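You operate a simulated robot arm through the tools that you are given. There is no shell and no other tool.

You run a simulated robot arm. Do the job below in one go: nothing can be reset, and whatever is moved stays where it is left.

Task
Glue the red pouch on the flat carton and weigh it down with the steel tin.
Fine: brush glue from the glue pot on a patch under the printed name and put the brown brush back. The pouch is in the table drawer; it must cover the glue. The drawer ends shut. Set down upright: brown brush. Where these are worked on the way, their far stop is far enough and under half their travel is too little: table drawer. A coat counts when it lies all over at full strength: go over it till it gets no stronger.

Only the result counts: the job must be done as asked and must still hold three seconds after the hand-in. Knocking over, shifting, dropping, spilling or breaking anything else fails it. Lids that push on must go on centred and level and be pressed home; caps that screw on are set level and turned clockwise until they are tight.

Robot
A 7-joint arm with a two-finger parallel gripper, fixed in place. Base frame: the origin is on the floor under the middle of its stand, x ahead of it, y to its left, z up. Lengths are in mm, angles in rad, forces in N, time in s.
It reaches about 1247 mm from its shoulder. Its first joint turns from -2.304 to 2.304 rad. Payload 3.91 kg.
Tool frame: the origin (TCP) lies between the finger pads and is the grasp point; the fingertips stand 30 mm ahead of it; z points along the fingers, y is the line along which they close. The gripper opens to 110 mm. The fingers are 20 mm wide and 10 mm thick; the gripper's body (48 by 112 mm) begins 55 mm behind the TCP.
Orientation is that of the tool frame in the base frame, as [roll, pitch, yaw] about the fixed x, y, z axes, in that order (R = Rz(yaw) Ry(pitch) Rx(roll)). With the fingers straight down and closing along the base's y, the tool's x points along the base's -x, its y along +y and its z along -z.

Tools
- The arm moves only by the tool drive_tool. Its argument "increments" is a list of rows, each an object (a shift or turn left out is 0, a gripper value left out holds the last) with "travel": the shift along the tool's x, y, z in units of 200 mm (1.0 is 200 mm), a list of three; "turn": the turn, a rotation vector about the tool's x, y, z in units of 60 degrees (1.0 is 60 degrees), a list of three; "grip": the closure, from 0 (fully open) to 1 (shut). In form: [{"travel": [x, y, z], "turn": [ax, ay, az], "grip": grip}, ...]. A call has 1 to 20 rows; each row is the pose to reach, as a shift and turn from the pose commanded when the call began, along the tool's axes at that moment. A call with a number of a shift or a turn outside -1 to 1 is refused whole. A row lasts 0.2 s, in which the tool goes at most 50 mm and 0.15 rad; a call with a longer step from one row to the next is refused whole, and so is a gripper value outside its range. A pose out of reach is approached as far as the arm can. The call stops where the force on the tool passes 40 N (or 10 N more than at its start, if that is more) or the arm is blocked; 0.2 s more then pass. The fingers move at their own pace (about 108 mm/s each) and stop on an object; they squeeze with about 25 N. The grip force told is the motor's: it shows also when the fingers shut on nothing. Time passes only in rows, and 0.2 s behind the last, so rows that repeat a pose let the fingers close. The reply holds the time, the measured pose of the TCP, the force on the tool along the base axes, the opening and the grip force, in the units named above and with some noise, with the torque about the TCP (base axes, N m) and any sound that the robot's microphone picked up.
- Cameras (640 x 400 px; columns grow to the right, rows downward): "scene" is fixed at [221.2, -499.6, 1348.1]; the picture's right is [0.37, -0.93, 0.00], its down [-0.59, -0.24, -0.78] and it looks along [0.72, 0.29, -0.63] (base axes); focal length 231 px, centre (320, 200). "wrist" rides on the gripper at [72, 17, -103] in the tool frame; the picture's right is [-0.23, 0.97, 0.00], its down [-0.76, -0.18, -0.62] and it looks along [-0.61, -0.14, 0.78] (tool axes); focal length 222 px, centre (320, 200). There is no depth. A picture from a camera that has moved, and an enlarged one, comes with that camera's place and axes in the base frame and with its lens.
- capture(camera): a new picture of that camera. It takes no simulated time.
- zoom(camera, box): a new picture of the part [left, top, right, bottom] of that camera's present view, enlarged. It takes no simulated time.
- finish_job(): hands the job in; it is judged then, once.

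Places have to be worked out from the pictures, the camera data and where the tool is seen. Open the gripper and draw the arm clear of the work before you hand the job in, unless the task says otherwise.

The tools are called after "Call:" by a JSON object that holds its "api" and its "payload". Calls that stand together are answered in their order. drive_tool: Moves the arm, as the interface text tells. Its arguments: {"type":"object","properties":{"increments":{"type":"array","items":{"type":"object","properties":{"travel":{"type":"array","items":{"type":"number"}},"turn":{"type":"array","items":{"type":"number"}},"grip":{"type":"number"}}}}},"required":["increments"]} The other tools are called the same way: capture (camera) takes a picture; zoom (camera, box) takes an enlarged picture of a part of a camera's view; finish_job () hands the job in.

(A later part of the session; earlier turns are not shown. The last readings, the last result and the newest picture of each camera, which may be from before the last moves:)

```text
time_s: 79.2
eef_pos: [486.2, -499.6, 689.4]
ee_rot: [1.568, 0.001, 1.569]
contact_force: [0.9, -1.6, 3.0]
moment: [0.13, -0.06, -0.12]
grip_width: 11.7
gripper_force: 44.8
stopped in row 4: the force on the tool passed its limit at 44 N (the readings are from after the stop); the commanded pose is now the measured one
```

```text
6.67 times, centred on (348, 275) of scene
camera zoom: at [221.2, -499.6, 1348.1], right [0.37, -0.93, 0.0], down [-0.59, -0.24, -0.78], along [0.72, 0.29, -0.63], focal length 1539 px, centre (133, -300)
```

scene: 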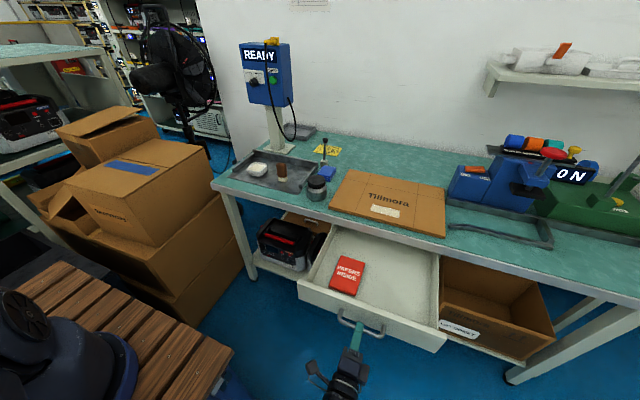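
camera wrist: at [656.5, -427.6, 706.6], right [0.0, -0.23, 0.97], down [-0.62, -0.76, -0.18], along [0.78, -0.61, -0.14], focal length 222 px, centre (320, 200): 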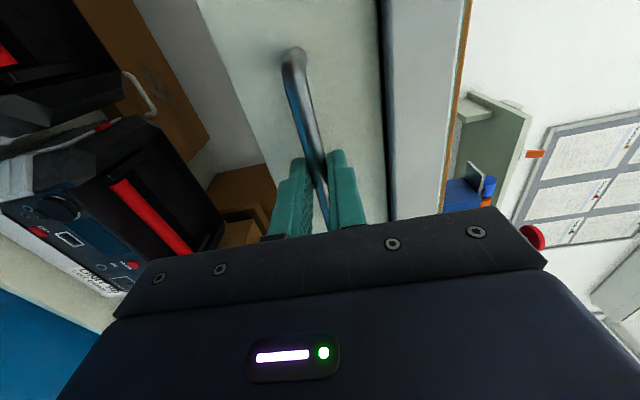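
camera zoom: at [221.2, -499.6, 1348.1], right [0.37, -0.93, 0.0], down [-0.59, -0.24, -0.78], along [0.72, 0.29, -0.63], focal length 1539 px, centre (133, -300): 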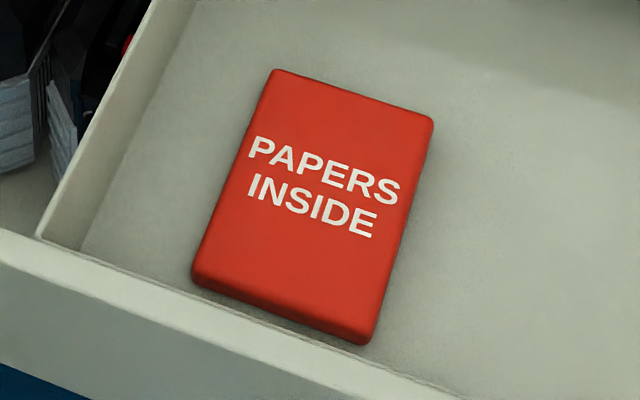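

The pouch is about 126 × 85 mm (long side along x) centred near (665, −420), so it can cover the 100 × 40 patch if turned 90°. I release the handle, back off 50 mm and rise.

Call:
{"api": "drive_tool", "payload": {"increments": [{"travel": [0, 0, 0], "grip": 0.45}, {"travel": [0, 0, 0], "grip": 0.45}, {"travel": [0, 0, -0.02], "grip": 0.45}, {"travel": [0, 0, -0.15], "grip": 0.45}, {"travel": [0, 0, -0.25], "grip": 0.45}, {"travel": [0, 0.1, -0.25], "grip": 0.45}, {"travel": [0, 0.3, -0.25], "grip": 0.45}, {"travel": [0, 0.5, -0.25], "grip": 0.45}, {"travel": [0, 0.7, -0.25], "grip": 0.45}, {"travel": [0, 0.9, -0.25], "grip": 0.45}]}}

Call:
{"api": "capture", "payload": {"camera": "scene"}}

```text
time_s: 81.4
eef_pos: [433.7, -498.9, 868.6]
ee_rot: [1.57, 0.0, 1.57]
contact_force: [-0.4, -0.1, 0.2]
moment: [0.05, -0.04, 0.01]
grip_width: 60.5
gripper_force: 0.1
```

```text
taken
```

scene: 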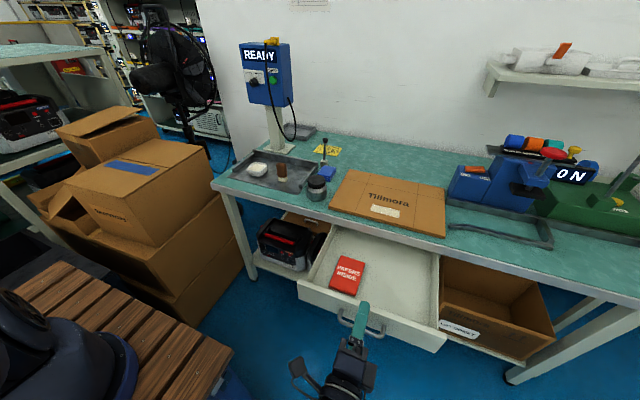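

The drawer is open and free of the gripper. I move up and forward while turning the gripper back toward pointing down.

Call:
{"api": "drive_tool", "payload": {"increments": [{"travel": [0, 0.05, 0.08], "turn": [0.0722, 0.0722, -0.0722], "grip": 0.45}, {"travel": [0, 0.1, 0.16], "turn": [0.1443, 0.1443, -0.1443]}, {"travel": [0, 0.15, 0.24], "turn": [0.2165, 0.2165, -0.2165]}, {"travel": [0, 0.2, 0.32], "turn": [0.2887, 0.2887, -0.2887]}, {"travel": [0, 0.2, 0.4], "turn": [0.3608, 0.3608, -0.3608]}, {"travel": [0, 0.2, 0.48], "turn": [0.433, 0.433, -0.433]}, {"travel": [0, 0.2, 0.56], "turn": [0.5052, 0.5052, -0.5052]}, {"travel": [0, 0.2, 0.64], "turn": [0.5774, 0.5774, -0.5774]}, {"travel": [0, 0.2, 0.64], "turn": [0.5774, 0.5774, -0.5774]}]}}

Call:
{"api": "drive_tool", "payload": {"increments": [{"turn": [0.0722, 0.0722, -0.0722], "grip": 0.0}, {"turn": [0.1443, 0.1443, -0.1443]}, {"turn": [0.2165, 0.2165, -0.2165]}, {"turn": [0.2887, 0.2887, -0.2887]}, {"turn": [0.3608, 0.3608, -0.3608]}, {"turn": [0.433, 0.433, -0.433]}, {"turn": [0.5052, 0.5052, -0.5052]}, {"turn": [0.5774, 0.5774, -0.5774]}, {"turn": [0.5774, 0.5774, -0.5774]}]}}

Call:
{"api": "capture", "payload": {"camera": "wrist"}}

Call:
{"api": "capture", "payload": {"camera": "scene"}}

```text
time_s: 83.4
eef_pos: [561.1, -500.2, 909.7]
ee_rot: [2.357, 0.342, 2.353]
contact_force: [0.0, -0.1, -0.4]
moment: [-0.01, 0.01, 0.05]
grip_width: 60.6
gripper_force: 0.0
```

```text
time_s: 85.4
eef_pos: [562.9, -498.6, 910.1]
ee_rot: [-3.138, 0.004, 3.139]
contact_force: [0.7, -0.1, -0.1]
moment: [-0.03, 0.0, 0.0]
grip_width: 109.9
gripper_force: 0.0
```

```text
taken
camera wrist: at [489.0, -482.7, 1012.2], right [0.23, 0.97, 0.0], down [0.76, -0.18, 0.62], along [0.61, -0.14, -0.78], focal length 222 px, centre (320, 200)
```

wrist: 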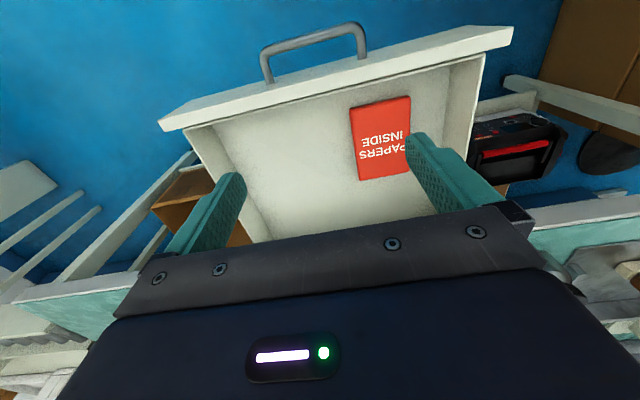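

```text
taken
```

scene: 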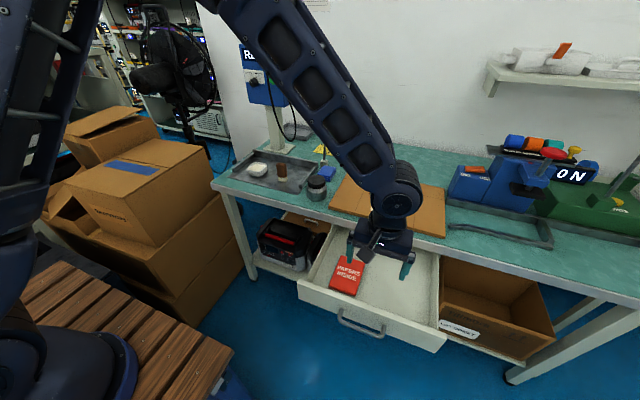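

The gripper points down again. I zoom into the pouch from the wrist camera to triangulate.

Call:
{"api": "zoom", "payload": {"camera": "wrist", "box": [320, 80, 440, 195]}}

Call:
{"api": "zoom", "payload": {"camera": "scene", "box": [316, 245, 380, 305]}}

```text
3.48 times, centred on (380, 138) of wrist
camera zoom: at [489.0, -482.7, 1012.2], right [0.23, 0.97, 0.0], down [0.76, -0.18, 0.62], along [0.61, -0.14, -0.78], focal length 773 px, centre (111, 417)
```

zoom: 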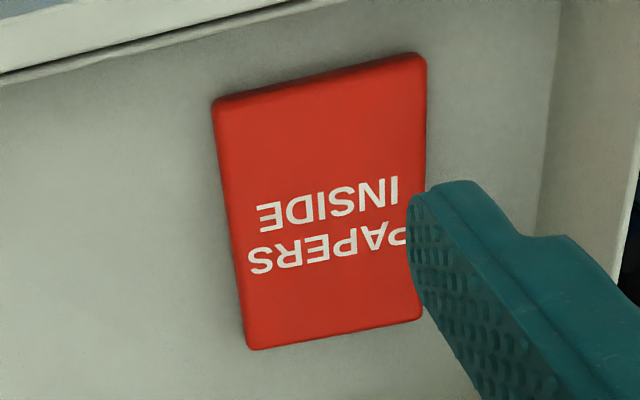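

```text
6.67 times, centred on (348, 275) of scene
camera zoom: at [221.2, -499.6, 1348.1], right [0.37, -0.93, 0.0], down [-0.59, -0.24, -0.78], along [0.72, 0.29, -0.63], focal length 1539 px, centre (133, -300)
```

zoom: 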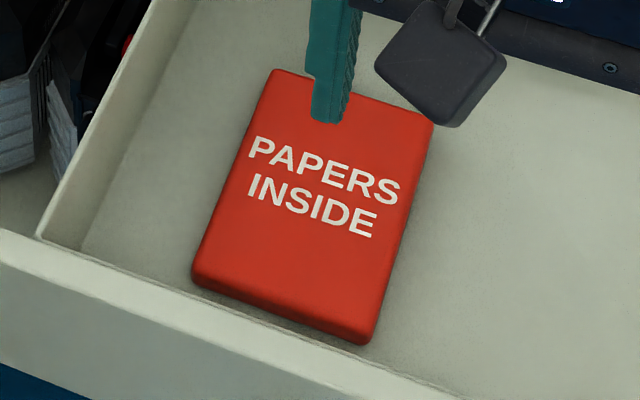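

Both views agree on the pouch: x about 600–728, y −464 to −377, top near z 672. I move over its centre (664, −420) at TCP z 790 to refine.

Call:
{"api": "drive_tool", "payload": {"increments": [{"travel": [-0.12, 0.09, 0.0], "grip": 0.0}, {"travel": [-0.24, 0.18, 0.1]}, {"travel": [-0.36, 0.27, 0.25]}, {"travel": [-0.46, 0.36, 0.4]}, {"travel": [-0.505, 0.393, 0.55]}, {"travel": [-0.505, 0.393, 0.6]}, {"travel": [-0.505, 0.393, 0.6]}]}}

Call:
{"api": "capture", "payload": {"camera": "wrist"}}

Call:
{"api": "zoom", "payload": {"camera": "scene", "box": [300, 220, 396, 310]}}

```text
time_s: 87.0
eef_pos: [664.5, -419.0, 789.7]
ee_rot: [-3.141, 0.002, 3.139]
contact_force: [-0.1, 0.1, 0.8]
moment: [-0.01, 0.01, -0.01]
grip_width: 110.1
gripper_force: 0.0
```

```text
taken
camera wrist: at [590.1, -403.2, 892.3], right [0.23, 0.97, 0.0], down [0.76, -0.18, 0.62], along [0.61, -0.14, -0.78], focal length 222 px, centre (320, 200)
```

wrist: 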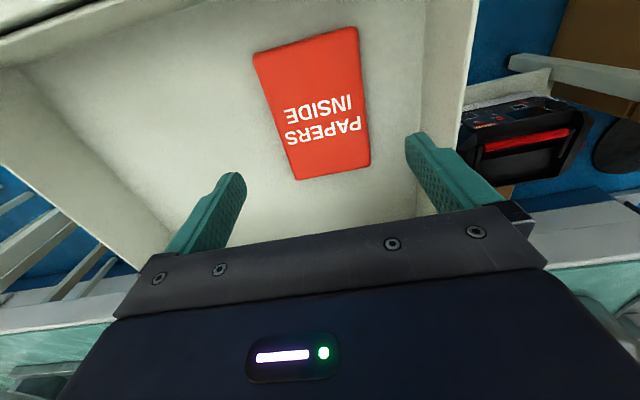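

```text
4.44 times, centred on (348, 265) of scene
camera zoom: at [221.2, -499.6, 1348.1], right [0.37, -0.93, 0.0], down [-0.59, -0.24, -0.78], along [0.72, 0.29, -0.63], focal length 1026 px, centre (196, -89)
```

zoom: 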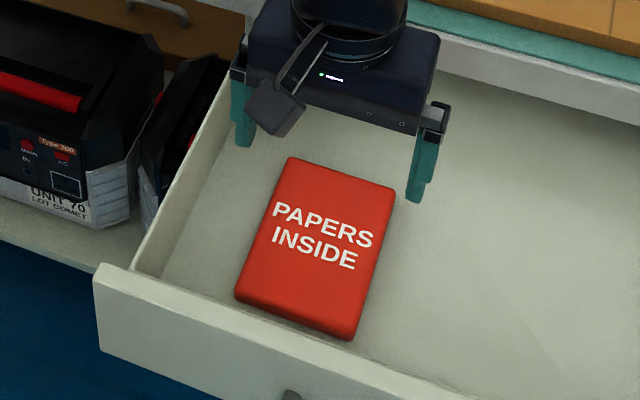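

I zoom on the pouch here to triangulate its height with the previous view.

Call:
{"api": "zoom", "payload": {"camera": "wrist", "box": [230, 10, 400, 190]}}

```text
2.22 times, centred on (315, 100) of wrist
camera zoom: at [590.1, -403.2, 892.3], right [0.23, 0.97, 0.0], down [0.76, -0.18, 0.62], along [0.61, -0.14, -0.78], focal length 494 px, centre (331, 422)
```

zoom: 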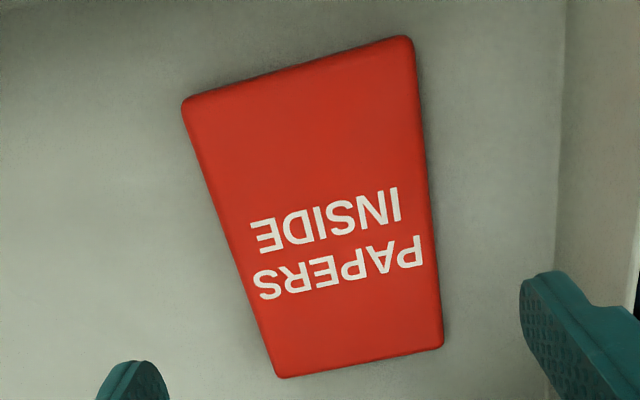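

The pouch top is near z 667 and it spans x 601–729, y −463 to −375, square to the axes. I descend with the fingers straddling it to TCP z 700 and check.

Call:
{"api": "drive_tool", "payload": {"increments": [{"travel": [0, 0, 0.15], "grip": 0.0}, {"travel": [0, 0, 0.3]}, {"travel": [0, 0, 0.4]}, {"travel": [0, 0, 0.45]}, {"travel": [0, 0, 0.45]}]}}

Call:
{"api": "zoom", "payload": {"camera": "scene", "box": [316, 240, 380, 300]}}

Call:
{"api": "capture", "payload": {"camera": "wrist"}}

```text
time_s: 88.2
eef_pos: [662.9, -420.2, 700.6]
ee_rot: [-3.142, 0.002, 3.141]
contact_force: [-0.1, 0.8, 0.1]
moment: [-0.02, 0.05, 0.0]
grip_width: 110.0
gripper_force: 0.2
```

```text
6.67 times, centred on (348, 270) of scene
camera zoom: at [221.2, -499.6, 1348.1], right [0.37, -0.93, 0.0], down [-0.59, -0.24, -0.78], along [0.72, 0.29, -0.63], focal length 1539 px, centre (133, -267)
```

zoom: 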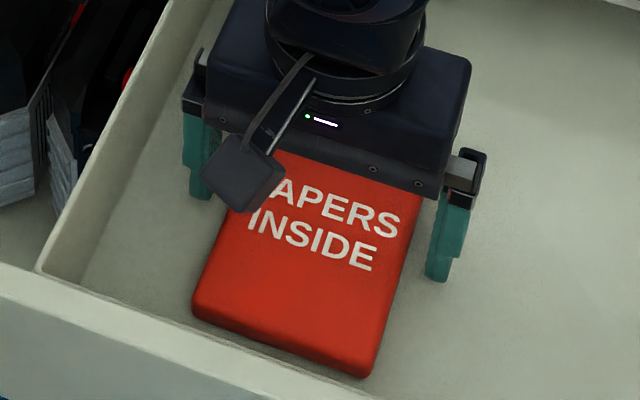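

```text
taken
camera wrist: at [590.3, -403.7, 802.1], right [0.23, 0.97, 0.0], down [0.76, -0.18, 0.62], along [0.61, -0.14, -0.78], focal length 222 px, centre (320, 200)
```

wrist: 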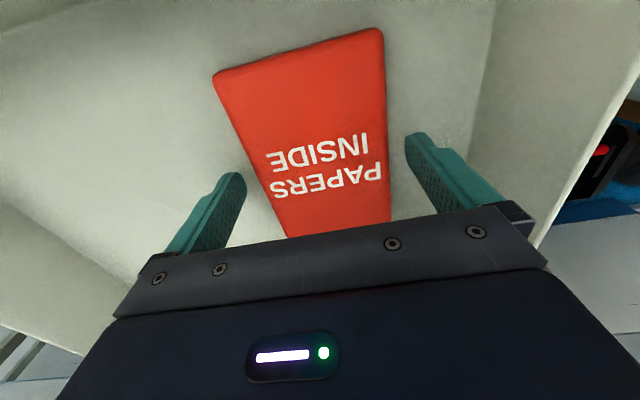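

Fingers straddle the pouch. I go down in small steps to bring the tips near the drawer floor.

Call:
{"api": "drive_tool", "payload": {"increments": [{"travel": [0, 0, 0.02], "grip": 0.0}, {"travel": [0, 0, 0.04]}, {"travel": [0, 0, 0.05]}, {"travel": [0, 0, 0.05]}]}}

Call:
{"api": "zoom", "payload": {"camera": "scene", "box": [330, 250, 378, 290]}}

Call:
{"api": "zoom", "payload": {"camera": "wrist", "box": [160, 120, 500, 270]}}

```text
time_s: 89.2
eef_pos: [662.4, -421.6, 690.0]
ee_rot: [-3.141, 0.003, 3.14]
contact_force: [0.8, 2.1, 13.2]
moment: [0.84, 0.11, -0.12]
grip_width: 110.2
gripper_force: 0.1
```

```text
10.00 times, centred on (354, 270) of scene
camera zoom: at [221.2, -499.6, 1348.1], right [0.37, -0.93, 0.0], down [-0.59, -0.24, -0.78], along [0.72, 0.29, -0.63], focal length 2309 px, centre (-20, -500)
```

zoom: 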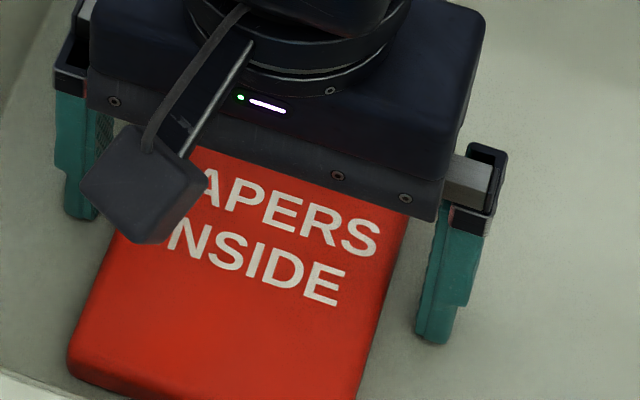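

```text
1.88 times, centred on (330, 195) of wrist
camera zoom: at [589.3, -404.5, 792.4], right [0.23, 0.97, 0.0], down [0.76, -0.18, 0.63], along [0.61, -0.14, -0.78], focal length 418 px, centre (301, 209)
```

zoom: 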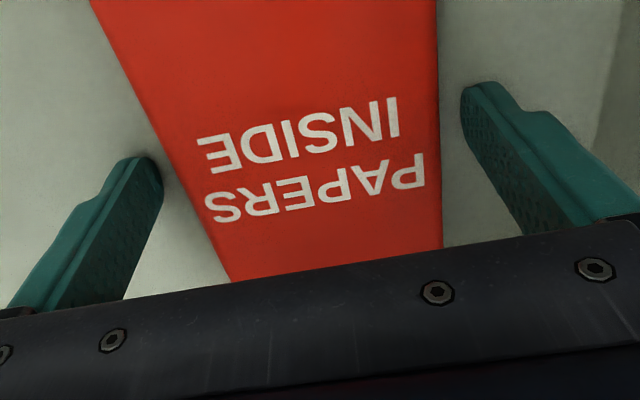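

The tips touched the floor at TCP z 690 (13 N). I rise 1.5 mm so the tips clear the floor and close on the pouch.

Call:
{"api": "drive_tool", "payload": {"increments": [{"travel": [0, 0.004, -0.008], "grip": 0.0}, {"travel": [0, 0.004, -0.008], "grip": 0.0}, {"travel": [0, 0.004, -0.008], "grip": 1.0}, {"travel": [0, 0.004, -0.008], "grip": 1.0}, {"travel": [0, 0.004, -0.008], "grip": 1.0}, {"travel": [0, 0.004, -0.008], "grip": 1.0}]}}

Call:
{"api": "zoom", "payload": {"camera": "wrist", "box": [160, 120, 500, 270]}}

```text
time_s: 90.6
eef_pos: [663.6, -420.7, 691.5]
ee_rot: [-3.139, 0.002, 3.139]
contact_force: [-0.2, 1.2, -0.8]
moment: [-0.02, 0.0, -0.03]
grip_width: 89.0
gripper_force: 25.3
```

```text
1.88 times, centred on (330, 195) of wrist
camera zoom: at [589.8, -404.0, 793.8], right [0.23, 0.97, 0.0], down [0.76, -0.18, 0.62], along [0.61, -0.14, -0.78], focal length 418 px, centre (301, 209)
```

zoom: 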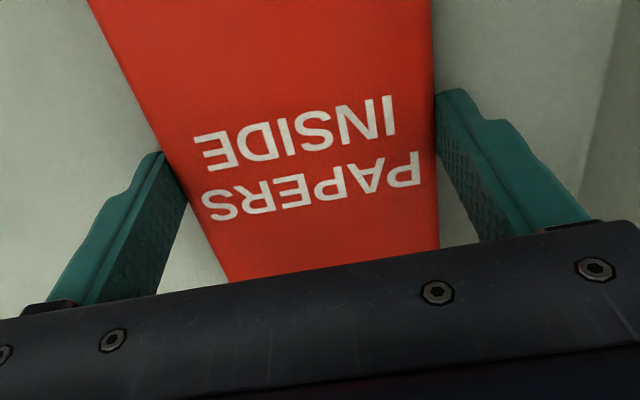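

The pouch is gripped at 89 mm width. I lift it straight up about 190 mm and check that it hangs level.

Call:
{"api": "drive_tool", "payload": {"increments": [{"travel": [0, 0, -0.03], "grip": 1.0}, {"travel": [0, 0, -0.12]}, {"travel": [0, 0, -0.27]}, {"travel": [0, 0, -0.44]}, {"travel": [0, 0, -0.61]}, {"travel": [0, 0, -0.78]}, {"travel": [0, 0, -0.95]}, {"travel": [0, 0, -0.95]}]}}

Call:
{"api": "capture", "payload": {"camera": "wrist"}}

Call:
{"api": "zoom", "payload": {"camera": "scene", "box": [300, 190, 420, 290]}}

```text
time_s: 92.4
eef_pos: [663.2, -417.4, 881.6]
ee_rot: [-3.139, 0.001, 3.14]
contact_force: [-0.6, 0.7, 0.0]
moment: [0.01, 0.0, -0.02]
grip_width: 88.9
gripper_force: 25.5
```

```text
taken
camera wrist: at [588.5, -401.7, 984.2], right [0.23, 0.97, 0.0], down [0.76, -0.18, 0.62], along [0.61, -0.14, -0.78], focal length 222 px, centre (320, 200)
```

wrist: 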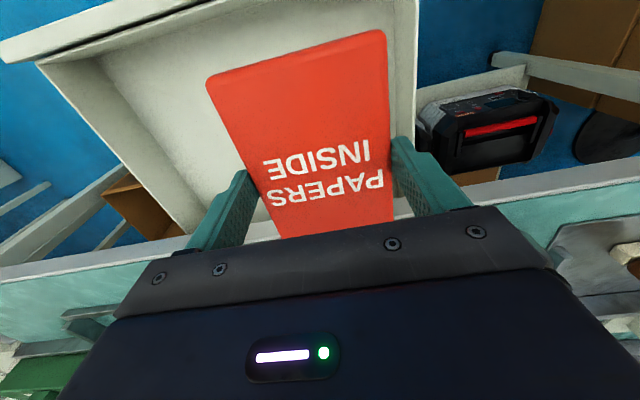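

```text
4.00 times, centred on (360, 240) of scene
camera zoom: at [221.2, -499.6, 1348.1], right [0.37, -0.93, 0.0], down [-0.59, -0.24, -0.78], along [0.72, 0.29, -0.63], focal length 924 px, centre (160, 40)
```

zoom: 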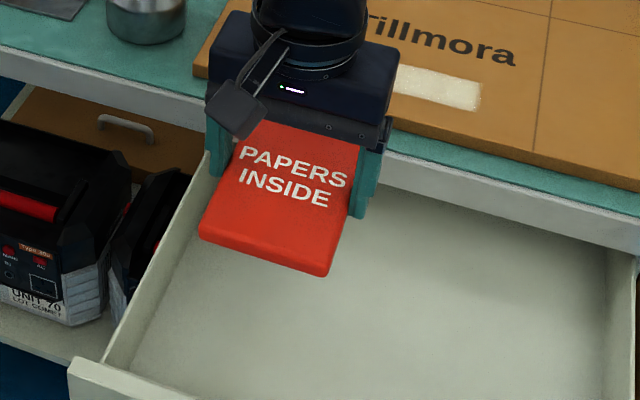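

The pouch hangs level and has cleared the drawer. I turn the gripper 90° about the vertical in two steps so the long side lies along y.

Call:
{"api": "drive_tool", "payload": {"increments": [{"turn": [0, 0, 0.12], "grip": 1.0}, {"turn": [0, 0, 0.25]}, {"turn": [0, 0, 0.375]}, {"turn": [0, 0, 0.5]}, {"turn": [0, 0, 0.625]}, {"turn": [0, 0, 0.75]}, {"turn": [0, 0, 0.75]}]}}

Call:
{"api": "drive_tool", "payload": {"increments": [{"turn": [0, 0, 0.12], "grip": 1.0}, {"turn": [0, 0, 0.25]}, {"turn": [0, 0, 0.375]}, {"turn": [0, 0, 0.5]}, {"turn": [0, 0, 0.625]}, {"turn": [0, 0, 0.75]}, {"turn": [0, 0, 0.75]}]}}

Call:
{"api": "capture", "payload": {"camera": "wrist"}}

Call:
{"api": "capture", "payload": {"camera": "scene"}}

```text
time_s: 94.0
eef_pos: [664.0, -420.6, 882.1]
ee_rot: [-3.141, 0.002, 2.353]
contact_force: [-0.2, -0.3, -1.1]
moment: [-0.01, -0.01, 0.0]
grip_width: 89.2
gripper_force: 24.8
```

```text
time_s: 95.6
eef_pos: [664.7, -420.6, 881.8]
ee_rot: [3.141, 0.001, 1.633]
contact_force: [0.1, 1.1, -1.4]
moment: [0.0, 0.03, 0.0]
grip_width: 88.9
gripper_force: 25.1
out of reach, approached as far as the arm can: row 6, 7
```

```text
taken
camera wrist: at [675.1, -347.0, 984.0], right [0.99, -0.17, 0.0], down [-0.13, -0.77, 0.62], along [-0.1, -0.62, -0.78], focal length 222 px, centre (320, 200)
```

wrist: 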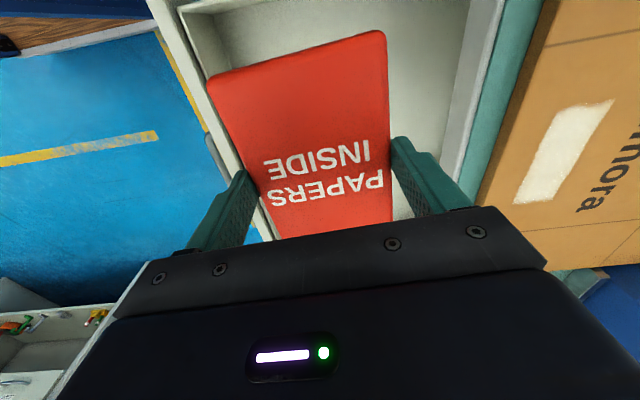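

```text
taken
```

scene: 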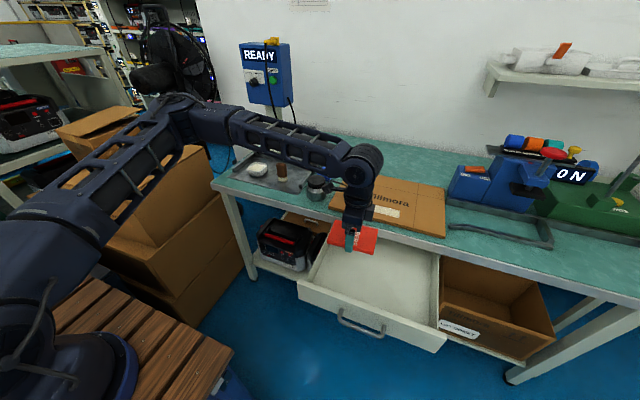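

The wrist reached its limit about 3.5° short of the full 90° (yaw 1.633), which is fine since the pouch exceeds the patch with margin; the arm is otherwise clear. I move halfway toward the patch centre (880, −486), easing the yaw slightly, and check the pose.

Call:
{"api": "drive_tool", "payload": {"increments": [{"travel": [-0.04, 0.12, 0], "turn": [0, 0, -0.06], "grip": 1.0}, {"travel": [-0.08, 0.24, 0], "turn": [0, 0, -0.06]}, {"travel": [-0.12, 0.36, 0], "turn": [0, 0, -0.06]}, {"travel": [-0.181, 0.535, 0], "turn": [0, 0, -0.06]}, {"travel": [-0.181, 0.535, 0], "turn": [0, 0, -0.06]}]}}

```text
time_s: 96.8
eef_pos: [699.6, -429.9, 881.4]
ee_rot: [3.138, 0.002, 1.697]
contact_force: [-0.5, 0.1, 1.0]
moment: [-0.01, -0.01, 0.01]
grip_width: 88.9
gripper_force: 25.5
out of reach, approached as far as the arm can: row 2, 3, 4, 5
```

This elbow posture cannot extend further at that yaw. I turn back toward 45° and then extend to the patch first, to see how far the yaw can go there.

Call:
{"api": "drive_tool", "payload": {"increments": [{"turn": [0, 0, -0.12], "grip": 1.0}, {"turn": [0, 0, -0.25]}, {"turn": [0, 0, -0.375]}, {"turn": [0, 0, -0.5]}, {"turn": [0, 0, -0.62]}, {"turn": [0, 0, -0.62]}]}}

Call:
{"api": "capture", "payload": {"camera": "scene"}}

```text
time_s: 98.2
eef_pos: [697.1, -427.8, 879.5]
ee_rot: [3.141, 0.002, 2.346]
contact_force: [-0.3, 0.2, 0.0]
moment: [0.01, 0.03, -0.01]
grip_width: 88.8
gripper_force: 24.6
```

```text
taken
```

scene: 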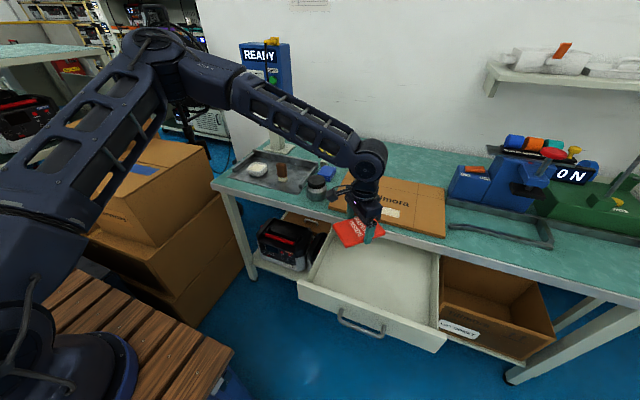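

Now extend toward (880, −486) at this yaw.

Call:
{"api": "drive_tool", "payload": {"increments": [{"travel": [-0.17, 0.09, 0], "grip": 1.0}, {"travel": [-0.34, 0.18, 0]}, {"travel": [-0.51, 0.27, 0]}, {"travel": [-0.68, 0.36, 0]}, {"travel": [-0.848, 0.45, 0]}, {"travel": [-0.848, 0.45, 0]}]}}

Call:
{"api": "capture", "payload": {"camera": "scene"}}

```text
time_s: 99.6
eef_pos: [878.4, -487.1, 879.0]
ee_rot: [-3.141, 0.003, 2.346]
contact_force: [0.0, -0.7, -0.6]
moment: [-0.02, -0.03, 0.0]
grip_width: 89.0
gripper_force: 24.9
```

```text
taken
```

scene: 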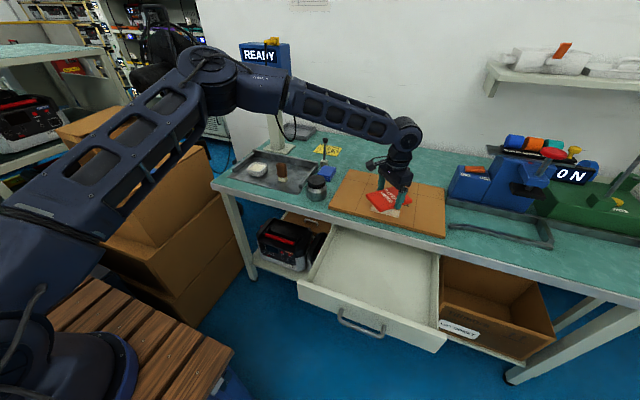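

Reached the patch location. Now I turn further toward yaw 1.571 here and see how far the arm gets.

Call:
{"api": "drive_tool", "payload": {"increments": [{"turn": [0, 0, 0.12], "grip": 1.0}, {"turn": [0, 0, 0.24]}, {"turn": [0, 0, 0.36]}, {"turn": [0, 0, 0.36]}]}}

Call:
{"api": "drive_tool", "payload": {"increments": [{"turn": [0, 0, 0.1], "grip": 1.0}, {"turn": [0, 0, 0.2]}, {"turn": [0, 0, 0.3]}, {"turn": [0, 0, 0.38]}, {"turn": [0, 0, 0.38]}]}}

Call:
{"api": "capture", "payload": {"camera": "scene"}}

```text
time_s: 100.6
eef_pos: [878.2, -486.5, 880.5]
ee_rot: [3.139, 0.002, 2.033]
contact_force: [-0.4, 0.7, -0.2]
moment: [-0.01, -0.04, 0.04]
grip_width: 89.0
gripper_force: 25.1
out of reach, approached as far as the arm can: row 3, 4
```

```text
time_s: 101.8
eef_pos: [879.0, -487.0, 879.9]
ee_rot: [3.141, 0.003, 2.034]
contact_force: [-0.8, -0.5, -1.2]
moment: [0.01, -0.01, 0.01]
grip_width: 88.9
gripper_force: 24.9
out of reach, approached as far as the arm can: row 1, 2, 3, 4, 5
```

```text
taken
```

scene: 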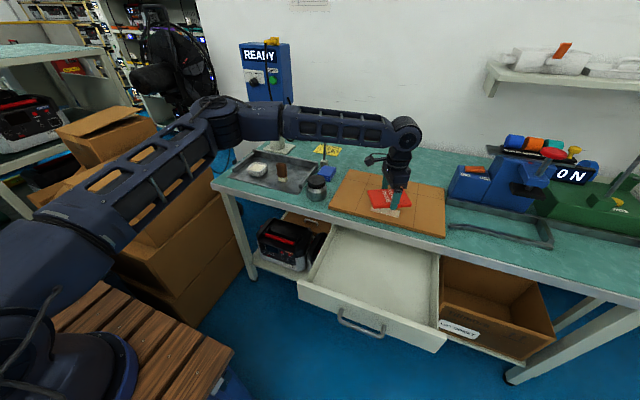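

The + direction stops at yaw 2.03, leaving 26° of skew, which is a thin margin. I'll try the other way round (tool x toward −y) by turning back and beyond.

Call:
{"api": "drive_tool", "payload": {"increments": [{"turn": [0, 0, -0.13], "grip": 1.0}, {"turn": [0, 0, -0.26]}, {"turn": [0, 0, -0.39]}, {"turn": [0, 0, -0.52]}, {"turn": [0, 0, -0.65]}, {"turn": [0, 0, -0.78]}, {"turn": [0, 0, -0.91]}, {"turn": [0, 0, -1.0]}, {"turn": [0, 0, -1.0]}]}}

Call:
{"api": "drive_tool", "payload": {"increments": [{"turn": [0, 0, -0.13], "grip": 1.0}, {"turn": [0, 0, -0.26]}, {"turn": [0, 0, -0.39]}, {"turn": [0, 0, -0.52]}, {"turn": [0, 0, -0.65]}, {"turn": [0, 0, -0.78]}, {"turn": [0, 0, -0.78]}]}}

Call:
{"api": "capture", "payload": {"camera": "scene"}}

```text
time_s: 103.8
eef_pos: [879.7, -486.5, 879.9]
ee_rot: [-3.141, 0.002, 3.081]
contact_force: [-0.7, -0.3, -0.6]
moment: [0.04, -0.01, 0.03]
grip_width: 89.2
gripper_force: 24.8
```

```text
time_s: 105.4
eef_pos: [879.2, -485.7, 880.0]
ee_rot: [-3.14, -0.001, -2.387]
contact_force: [0.5, 0.1, -1.9]
moment: [-0.01, 0.0, 0.0]
grip_width: 89.4
gripper_force: 25.2
```

```text
taken
```

scene: 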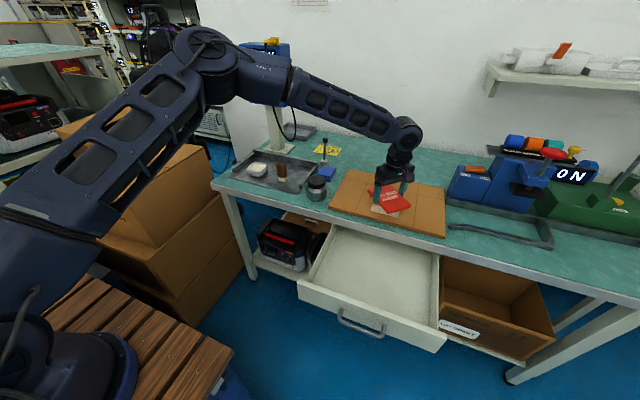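

This direction works with no reach limit so far (yaw −2.39). I continue to −1.571.

Call:
{"api": "drive_tool", "payload": {"increments": [{"turn": [0, 0, -0.13], "grip": 1.0}, {"turn": [0, 0, -0.26]}, {"turn": [0, 0, -0.39]}, {"turn": [0, 0, -0.52]}, {"turn": [0, 0, -0.65]}, {"turn": [0, 0, -0.779]}, {"turn": [0, 0, -0.779]}]}}

Call:
{"api": "capture", "payload": {"camera": "scene"}}

Call:
{"api": "capture", "payload": {"camera": "wrist"}}

```text
time_s: 107.0
eef_pos: [879.3, -487.6, 879.9]
ee_rot: [-3.141, -0.001, -1.57]
contact_force: [0.4, 0.2, 0.6]
moment: [0.02, -0.02, -0.02]
grip_width: 89.1
gripper_force: 25.0
```

```text
taken
```

scene: 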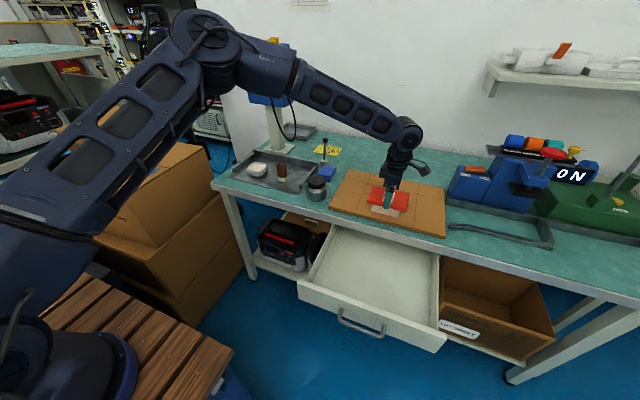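

```text
taken
camera wrist: at [860.6, -559.6, 982.2], right [-0.97, 0.23, 0.0], down [0.18, 0.76, 0.62], along [0.14, 0.61, -0.78], focal length 222 px, centre (320, 200)
```

wrist: 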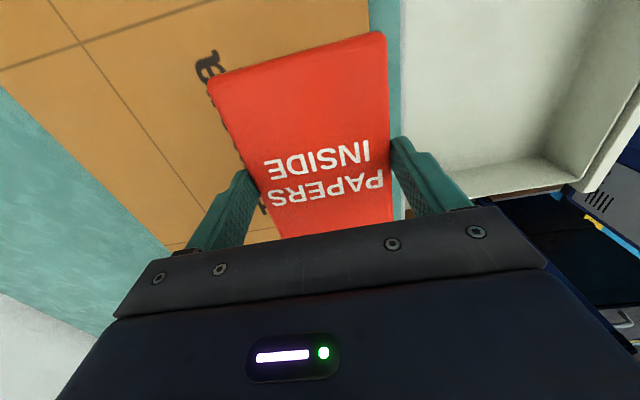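

The pouch is now aligned (yaw −1.570) over the patch at (879, −487.6). I lower to about 4 mm above the carton and check.

Call:
{"api": "drive_tool", "payload": {"increments": [{"travel": [0, 0, 0.08], "grip": 1.0}, {"travel": [-0.003, -0.003, 0.16]}, {"travel": [-0.003, -0.003, 0.235]}, {"travel": [-0.003, -0.003, 0.235]}]}}

Call:
{"api": "zoom", "payload": {"camera": "scene", "box": [350, 170, 430, 235]}}

Call:
{"api": "capture", "payload": {"camera": "wrist"}}

```text
time_s: 108.0
eef_pos: [880.0, -486.3, 833.7]
ee_rot: [-3.14, -0.002, -1.57]
contact_force: [-0.7, -0.9, -0.9]
moment: [-0.03, -0.02, 0.0]
grip_width: 89.1
gripper_force: 25.9
```

```text
6.15 times, centred on (390, 202) of scene
camera zoom: at [221.2, -499.6, 1348.1], right [0.37, -0.93, 0.0], down [-0.59, -0.24, -0.78], along [0.72, 0.29, -0.63], focal length 1421 px, centre (-111, 185)
```

zoom: 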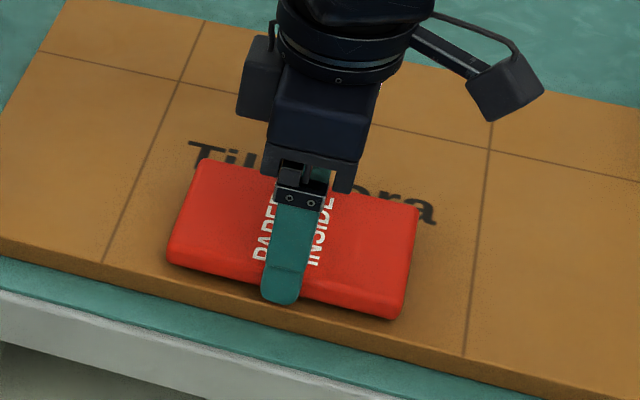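

```text
taken
camera wrist: at [861.4, -558.5, 936.1], right [-0.97, 0.23, 0.0], down [0.18, 0.76, 0.62], along [0.14, 0.61, -0.78], focal length 222 px, centre (320, 200)
```

wrist: 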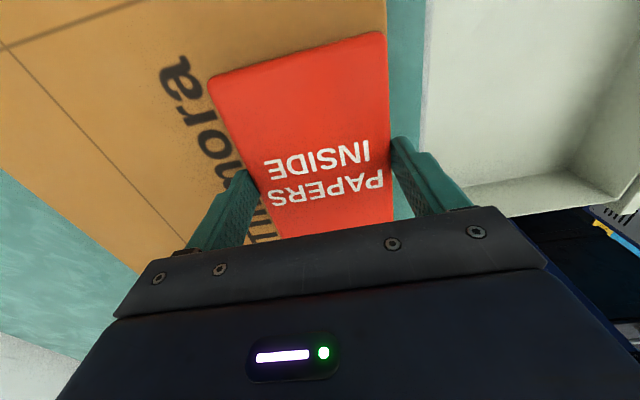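

The pouch spans about y −423 to −545, slightly off-centre; I shift 2 mm toward −y while lowering in small steps to contact.

Call:
{"api": "drive_tool", "payload": {"increments": [{"travel": [0.01, 0, 0.0], "grip": 1.0}, {"travel": [0.01, 0, 0.015]}, {"travel": [0.01, 0, 0.015]}]}}

Call:
{"api": "drive_tool", "payload": {"increments": [{"travel": [0, 0, 0.008], "grip": 1.0}, {"travel": [0, 0, 0.008]}]}}

Call:
{"api": "zoom", "payload": {"camera": "scene", "box": [350, 170, 430, 235]}}

```text
time_s: 108.8
eef_pos: [880.1, -488.4, 830.5]
ee_rot: [-3.14, -0.002, -1.57]
contact_force: [-0.9, -0.5, -0.4]
moment: [0.0, -0.01, -0.02]
grip_width: 89.1
gripper_force: 24.9
```

```text
time_s: 109.4
eef_pos: [880.1, -487.5, 829.2]
ee_rot: [3.141, -0.003, -1.571]
contact_force: [-0.2, -0.4, -1.0]
moment: [-0.02, 0.02, 0.03]
grip_width: 88.9
gripper_force: 25.1
```

```text
6.15 times, centred on (390, 202) of scene
camera zoom: at [221.2, -499.6, 1348.1], right [0.37, -0.93, 0.0], down [-0.59, -0.24, -0.78], along [0.72, 0.29, -0.63], focal length 1421 px, centre (-111, 185)
```

zoom: 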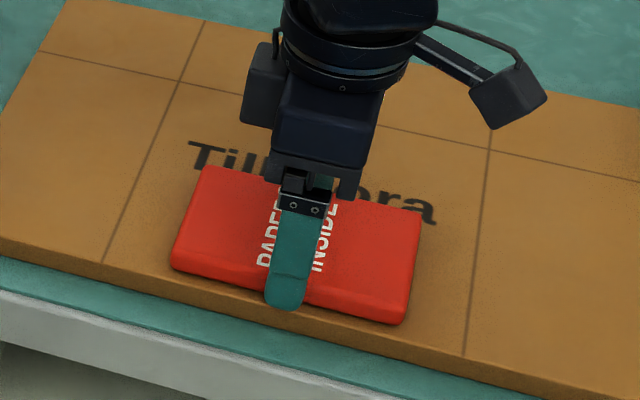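

Still no contact at z 829; nearly there. I continue in 1.5 mm steps.

Call:
{"api": "drive_tool", "payload": {"increments": [{"travel": [0, 0, 0.007], "grip": 1.0}, {"travel": [0, 0, 0.007]}]}}

Call:
{"api": "drive_tool", "payload": {"increments": [{"travel": [0, 0, 0.007], "grip": 1.0}, {"travel": [0, 0, 0.007]}]}}

```text
time_s: 110.0
eef_pos: [881.3, -489.0, 828.1]
ee_rot: [-3.137, -0.003, -1.57]
contact_force: [0.9, 0.9, 7.1]
moment: [0.49, 0.29, -0.08]
grip_width: 89.1
gripper_force: 24.7
```

```text
time_s: 110.6
eef_pos: [880.9, -489.6, 827.3]
ee_rot: [-3.138, -0.003, -1.571]
contact_force: [5.0, -1.7, 18.3]
moment: [0.11, -0.1, 0.01]
grip_width: 89.1
gripper_force: 24.5
```

The pouch is seated on the carton (18 N). I open the gripper fully and rise straight up.

Call:
{"api": "drive_tool", "payload": {"increments": [{"travel": [0, 0, 0.0], "grip": 1.0}, {"travel": [0, 0, -0.003], "grip": 0.6}, {"travel": [0, 0, -0.005], "grip": 0.0}, {"travel": [0, 0, -0.005], "grip": 0.0}, {"travel": [0, 0, -0.005], "grip": 0.0}, {"travel": [0, 0, -0.1], "grip": 0.0}, {"travel": [0, 0, -0.3], "grip": 0.0}, {"travel": [0, 0, -0.5], "grip": 0.0}, {"travel": [0, 0, -0.7], "grip": 0.0}, {"travel": [0, 0, -0.8], "grip": 0.0}]}}

Call:
{"api": "zoom", "payload": {"camera": "scene", "box": [350, 170, 430, 235]}}

Call:
{"api": "capture", "payload": {"camera": "wrist"}}

```text
time_s: 112.8
eef_pos: [880.7, -487.5, 988.1]
ee_rot: [-3.139, 0.0, -1.57]
contact_force: [0.0, -0.1, -0.2]
moment: [0.02, -0.01, 0.0]
grip_width: 110.1
gripper_force: 0.1
```

```text
6.15 times, centred on (390, 202) of scene
camera zoom: at [221.2, -499.6, 1348.1], right [0.37, -0.93, 0.0], down [-0.59, -0.24, -0.78], along [0.72, 0.29, -0.63], focal length 1421 px, centre (-111, 185)
```

zoom: 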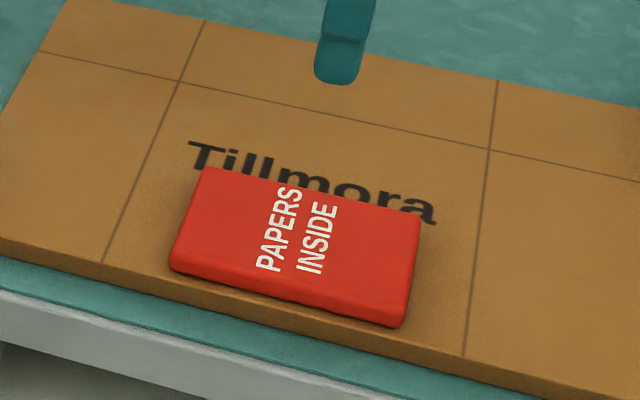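

```text
taken
camera wrist: at [862.4, -560.3, 1090.0], right [-0.97, 0.23, 0.0], down [0.18, 0.76, 0.62], along [0.14, 0.61, -0.78], focal length 222 px, centre (320, 200)
```

wrist: 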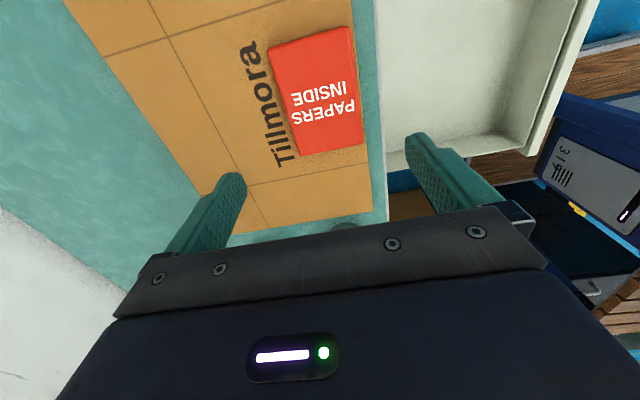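

The pouch lies flat under the name and no glue shows. Next the tin: I keep this yaw (fingers closing along x) since that has the best clearance around the tin, and move to view it.

Call:
{"api": "drive_tool", "payload": {"increments": [{"travel": [-0.2, 0, 0.0], "grip": 0.0}, {"travel": [-0.4, 0, 0.0]}, {"travel": [-0.6, 0, 0.1]}, {"travel": [-0.787, 0, 0.19]}, {"travel": [-0.787, 0, 0.19]}]}}

Call:
{"api": "capture", "payload": {"camera": "wrist"}}

Call:
{"api": "zoom", "payload": {"camera": "scene", "box": [290, 165, 346, 210]}}

```text
time_s: 114.0
eef_pos: [878.4, -331.5, 946.9]
ee_rot: [-3.139, -0.001, -1.571]
contact_force: [-0.3, -0.2, -0.5]
moment: [0.0, 0.02, 0.0]
grip_width: 109.7
gripper_force: 0.0
```

```text
taken
camera wrist: at [861.1, -404.0, 1050.6], right [-0.97, 0.23, 0.0], down [0.18, 0.76, 0.62], along [0.14, 0.61, -0.78], focal length 222 px, centre (320, 200)
```

wrist: 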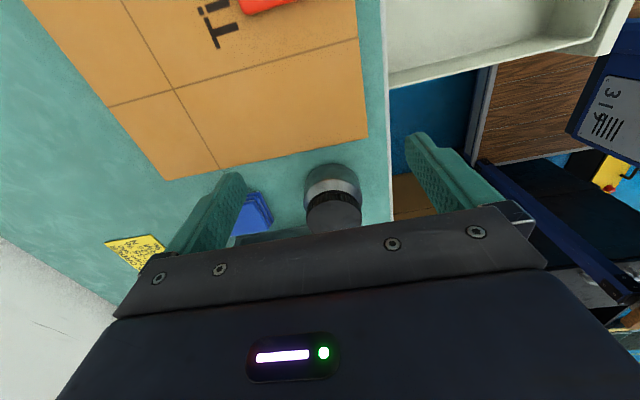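

```text
8.89 times, centred on (318, 188) of scene
camera zoom: at [221.2, -499.6, 1348.1], right [0.37, -0.93, 0.0], down [-0.59, -0.24, -0.78], along [0.72, 0.29, -0.63], focal length 2053 px, centre (338, 311)
```

zoom: 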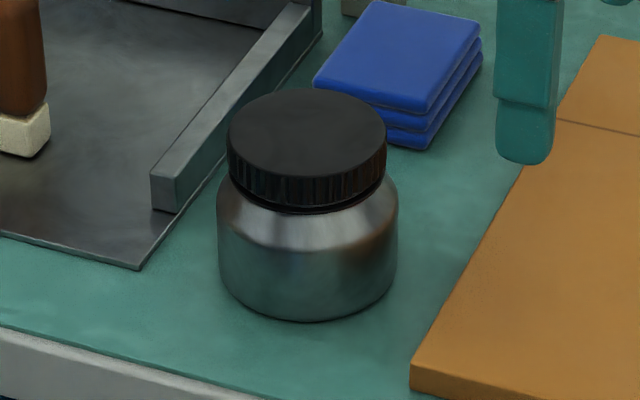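

The tin is centred near (890, −216), body about 77 mm wide, lid top at z ≈ 854. I move over it at z ≈ 925 and verify alignment.

Call:
{"api": "drive_tool", "payload": {"increments": [{"travel": [-0.2, -0.02, 0.0], "grip": 0.0}, {"travel": [-0.4, -0.04, 0.0]}, {"travel": [-0.5775, -0.058, 0.05]}, {"travel": [-0.5775, -0.058, 0.11]}, {"travel": [-0.5775, -0.058, 0.11]}]}}

Call:
{"api": "capture", "payload": {"camera": "wrist"}}

Call:
{"api": "zoom", "payload": {"camera": "scene", "box": [282, 150, 354, 210]}}

```text
time_s: 115.2
eef_pos: [891.1, -215.8, 924.3]
ee_rot: [-3.141, 0.0, -1.57]
contact_force: [-0.3, -0.4, 0.2]
moment: [-0.01, -0.02, 0.0]
grip_width: 109.9
gripper_force: 0.0
```

```text
taken
camera wrist: at [873.0, -288.5, 1027.4], right [-0.97, 0.23, 0.0], down [0.18, 0.76, 0.62], along [0.14, 0.61, -0.78], focal length 222 px, centre (320, 200)
```

wrist: 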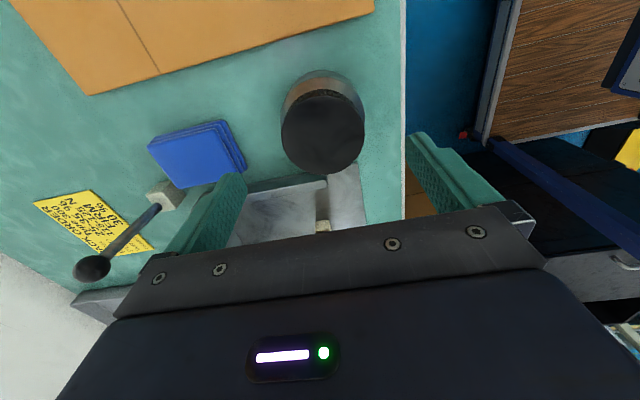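

```text
6.67 times, centred on (318, 180) of scene
camera zoom: at [221.2, -499.6, 1348.1], right [0.37, -0.93, 0.0], down [-0.59, -0.24, -0.78], along [0.72, 0.29, -0.63], focal length 1539 px, centre (333, 333)
```

zoom: 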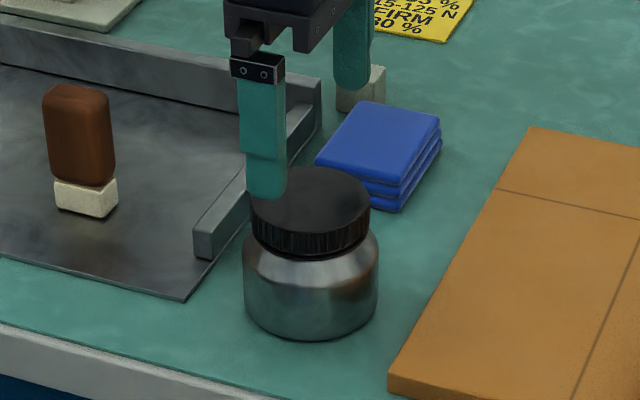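

The two views put the tin centre at about (888.5, −218). I adjust by 3 mm and descend to TCP z 822 with the fingers on either side of the body in x.

Call:
{"api": "drive_tool", "payload": {"increments": [{"travel": [0.0135, 0.013, 0.05], "grip": 0.0}, {"travel": [0.0135, 0.013, 0.2]}, {"travel": [0.0135, 0.013, 0.35]}, {"travel": [0.0135, 0.013, 0.46]}, {"travel": [0.0135, 0.013, 0.51]}, {"travel": [0.0135, 0.013, 0.51]}]}}

Call:
{"api": "zoom", "payload": {"camera": "scene", "box": [282, 150, 354, 210]}}

Call:
{"api": "capture", "payload": {"camera": "wrist"}}

```text
time_s: 116.6
eef_pos: [887.8, -217.3, 822.5]
ee_rot: [3.141, -0.001, -1.571]
contact_force: [0.1, 0.4, -0.1]
moment: [0.03, -0.01, 0.0]
grip_width: 109.8
gripper_force: 0.1
```

```text
6.67 times, centred on (318, 180) of scene
camera zoom: at [221.2, -499.6, 1348.1], right [0.37, -0.93, 0.0], down [-0.59, -0.24, -0.78], along [0.72, 0.29, -0.63], focal length 1539 px, centre (333, 333)
```

zoom: 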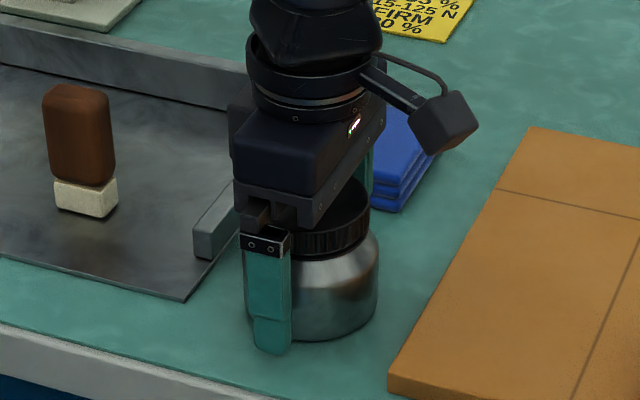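

```text
taken
camera wrist: at [870.1, -290.5, 925.0], right [-0.97, 0.23, 0.0], down [0.18, 0.76, 0.62], along [0.14, 0.61, -0.78], focal length 222 px, centre (320, 200)
```

wrist: 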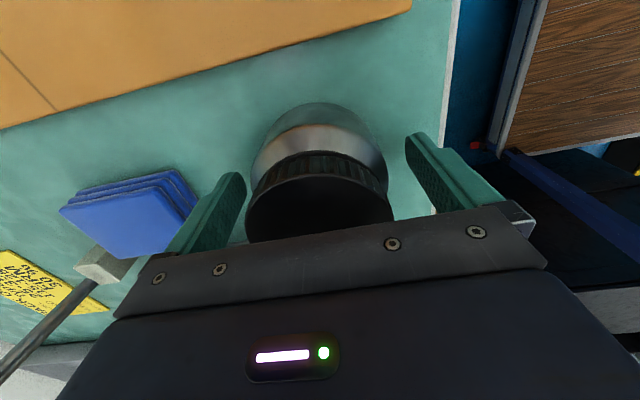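

The fingers straddle the tin body nicely. I close the gripper.

Call:
{"api": "drive_tool", "payload": {"increments": [{"travel": [0, 0, 0.005], "grip": 1.0}, {"travel": [0, 0, 0.005], "grip": 1.0}, {"travel": [0, 0, 0.005], "grip": 1.0}, {"travel": [0, 0, 0.005], "grip": 1.0}]}}

Call:
{"api": "drive_tool", "payload": {"increments": [{"travel": [0, 0, -0.02], "grip": 1.0}, {"travel": [0, 0, -0.05], "grip": 1.0}, {"travel": [0, 0, -0.05], "grip": 1.0}]}}

Call:
{"api": "zoom", "payload": {"camera": "scene", "box": [282, 150, 354, 210]}}

```text
time_s: 117.6
eef_pos: [888.2, -217.6, 821.5]
ee_rot: [-3.139, -0.002, -1.571]
contact_force: [0.3, 2.4, 10.6]
moment: [0.09, 0.25, -0.05]
grip_width: 79.5
gripper_force: 25.2
```

```text
time_s: 118.4
eef_pos: [888.3, -218.0, 832.5]
ee_rot: [-3.139, -0.003, -1.572]
contact_force: [0.1, 0.7, -1.5]
moment: [0.01, 0.03, -0.01]
grip_width: 79.4
gripper_force: 25.3
```

```text
6.67 times, centred on (318, 180) of scene
camera zoom: at [221.2, -499.6, 1348.1], right [0.37, -0.93, 0.0], down [-0.59, -0.24, -0.78], along [0.72, 0.29, -0.63], focal length 1539 px, centre (333, 333)
```

zoom: 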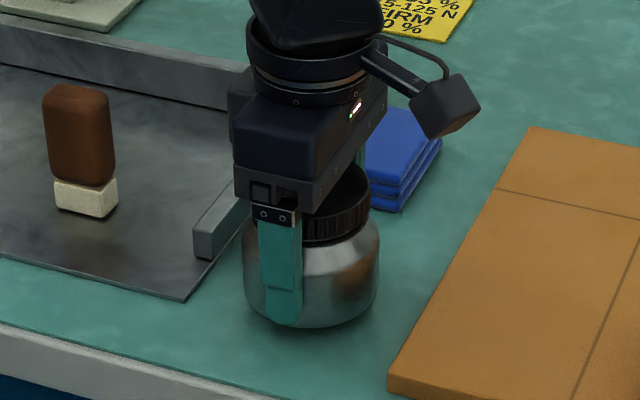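

The tin is gripped (79.5 mm) and lifts cleanly. I raise it 90 mm and carry it toward the pouch.

Call:
{"api": "drive_tool", "payload": {"increments": [{"travel": [0, 0, -0.1], "grip": 1.0}, {"travel": [0, 0, -0.25]}, {"travel": [0, 0, -0.4]}, {"travel": [0.1, 0.0, -0.45]}, {"travel": [0.25, 0.01, -0.45]}, {"travel": [0.4, 0.02, -0.45]}, {"travel": [0.55, 0.02, -0.45]}, {"travel": [0.7, 0.03, -0.45]}, {"travel": [0.7, 0.03, -0.45]}]}}

Call:
{"api": "drive_tool", "payload": {"increments": [{"travel": [0.15, 0, 0], "grip": 1.0}, {"travel": [0.3, 0, 0]}, {"travel": [0.45, 0.01, 0]}, {"travel": [0.6, 0.015, 0]}, {"travel": [0.64, 0.015, 0]}, {"travel": [0.64, 0.015, 0]}]}}

Call:
{"api": "capture", "payload": {"camera": "wrist"}}

Call:
{"api": "zoom", "payload": {"camera": "scene", "box": [340, 150, 440, 240]}}

```text
time_s: 120.4
eef_pos: [882.0, -358.6, 923.6]
ee_rot: [-3.14, -0.003, -1.57]
contact_force: [0.2, -0.7, -1.3]
moment: [0.0, -0.01, 0.01]
grip_width: 79.7
gripper_force: 25.1
```

```text
time_s: 121.8
eef_pos: [879.4, -486.9, 923.5]
ee_rot: [-3.141, -0.001, -1.571]
contact_force: [0.3, 0.4, -1.5]
moment: [0.01, 0.0, -0.03]
grip_width: 79.3
gripper_force: 25.0
```

```text
taken
camera wrist: at [861.4, -559.9, 1025.6], right [-0.97, 0.23, 0.0], down [0.18, 0.76, 0.62], along [0.14, 0.61, -0.78], focal length 222 px, centre (320, 200)
```

wrist: 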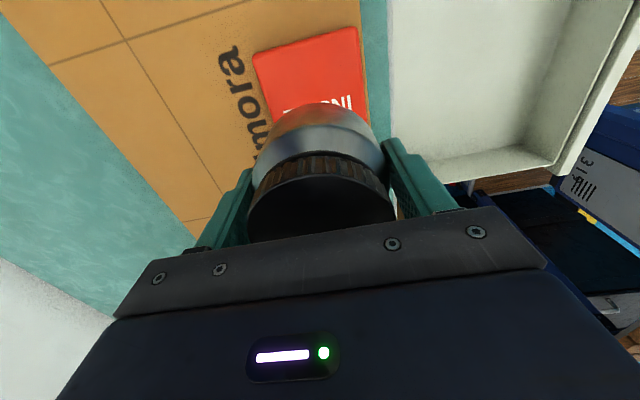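

```text
4.44 times, centred on (390, 195) of scene
camera zoom: at [221.2, -499.6, 1348.1], right [0.37, -0.93, 0.0], down [-0.59, -0.24, -0.78], along [0.72, 0.29, -0.63], focal length 1026 px, centre (9, 222)
```

zoom: 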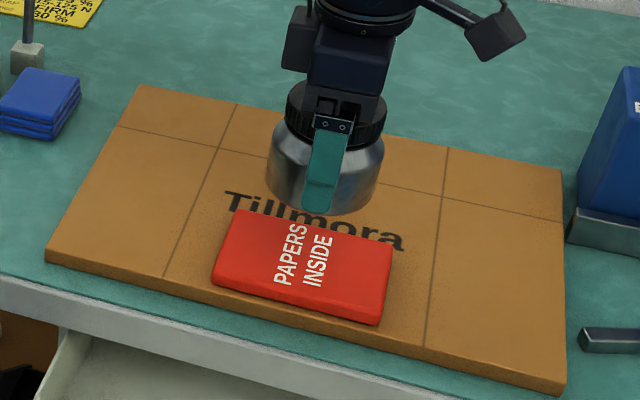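

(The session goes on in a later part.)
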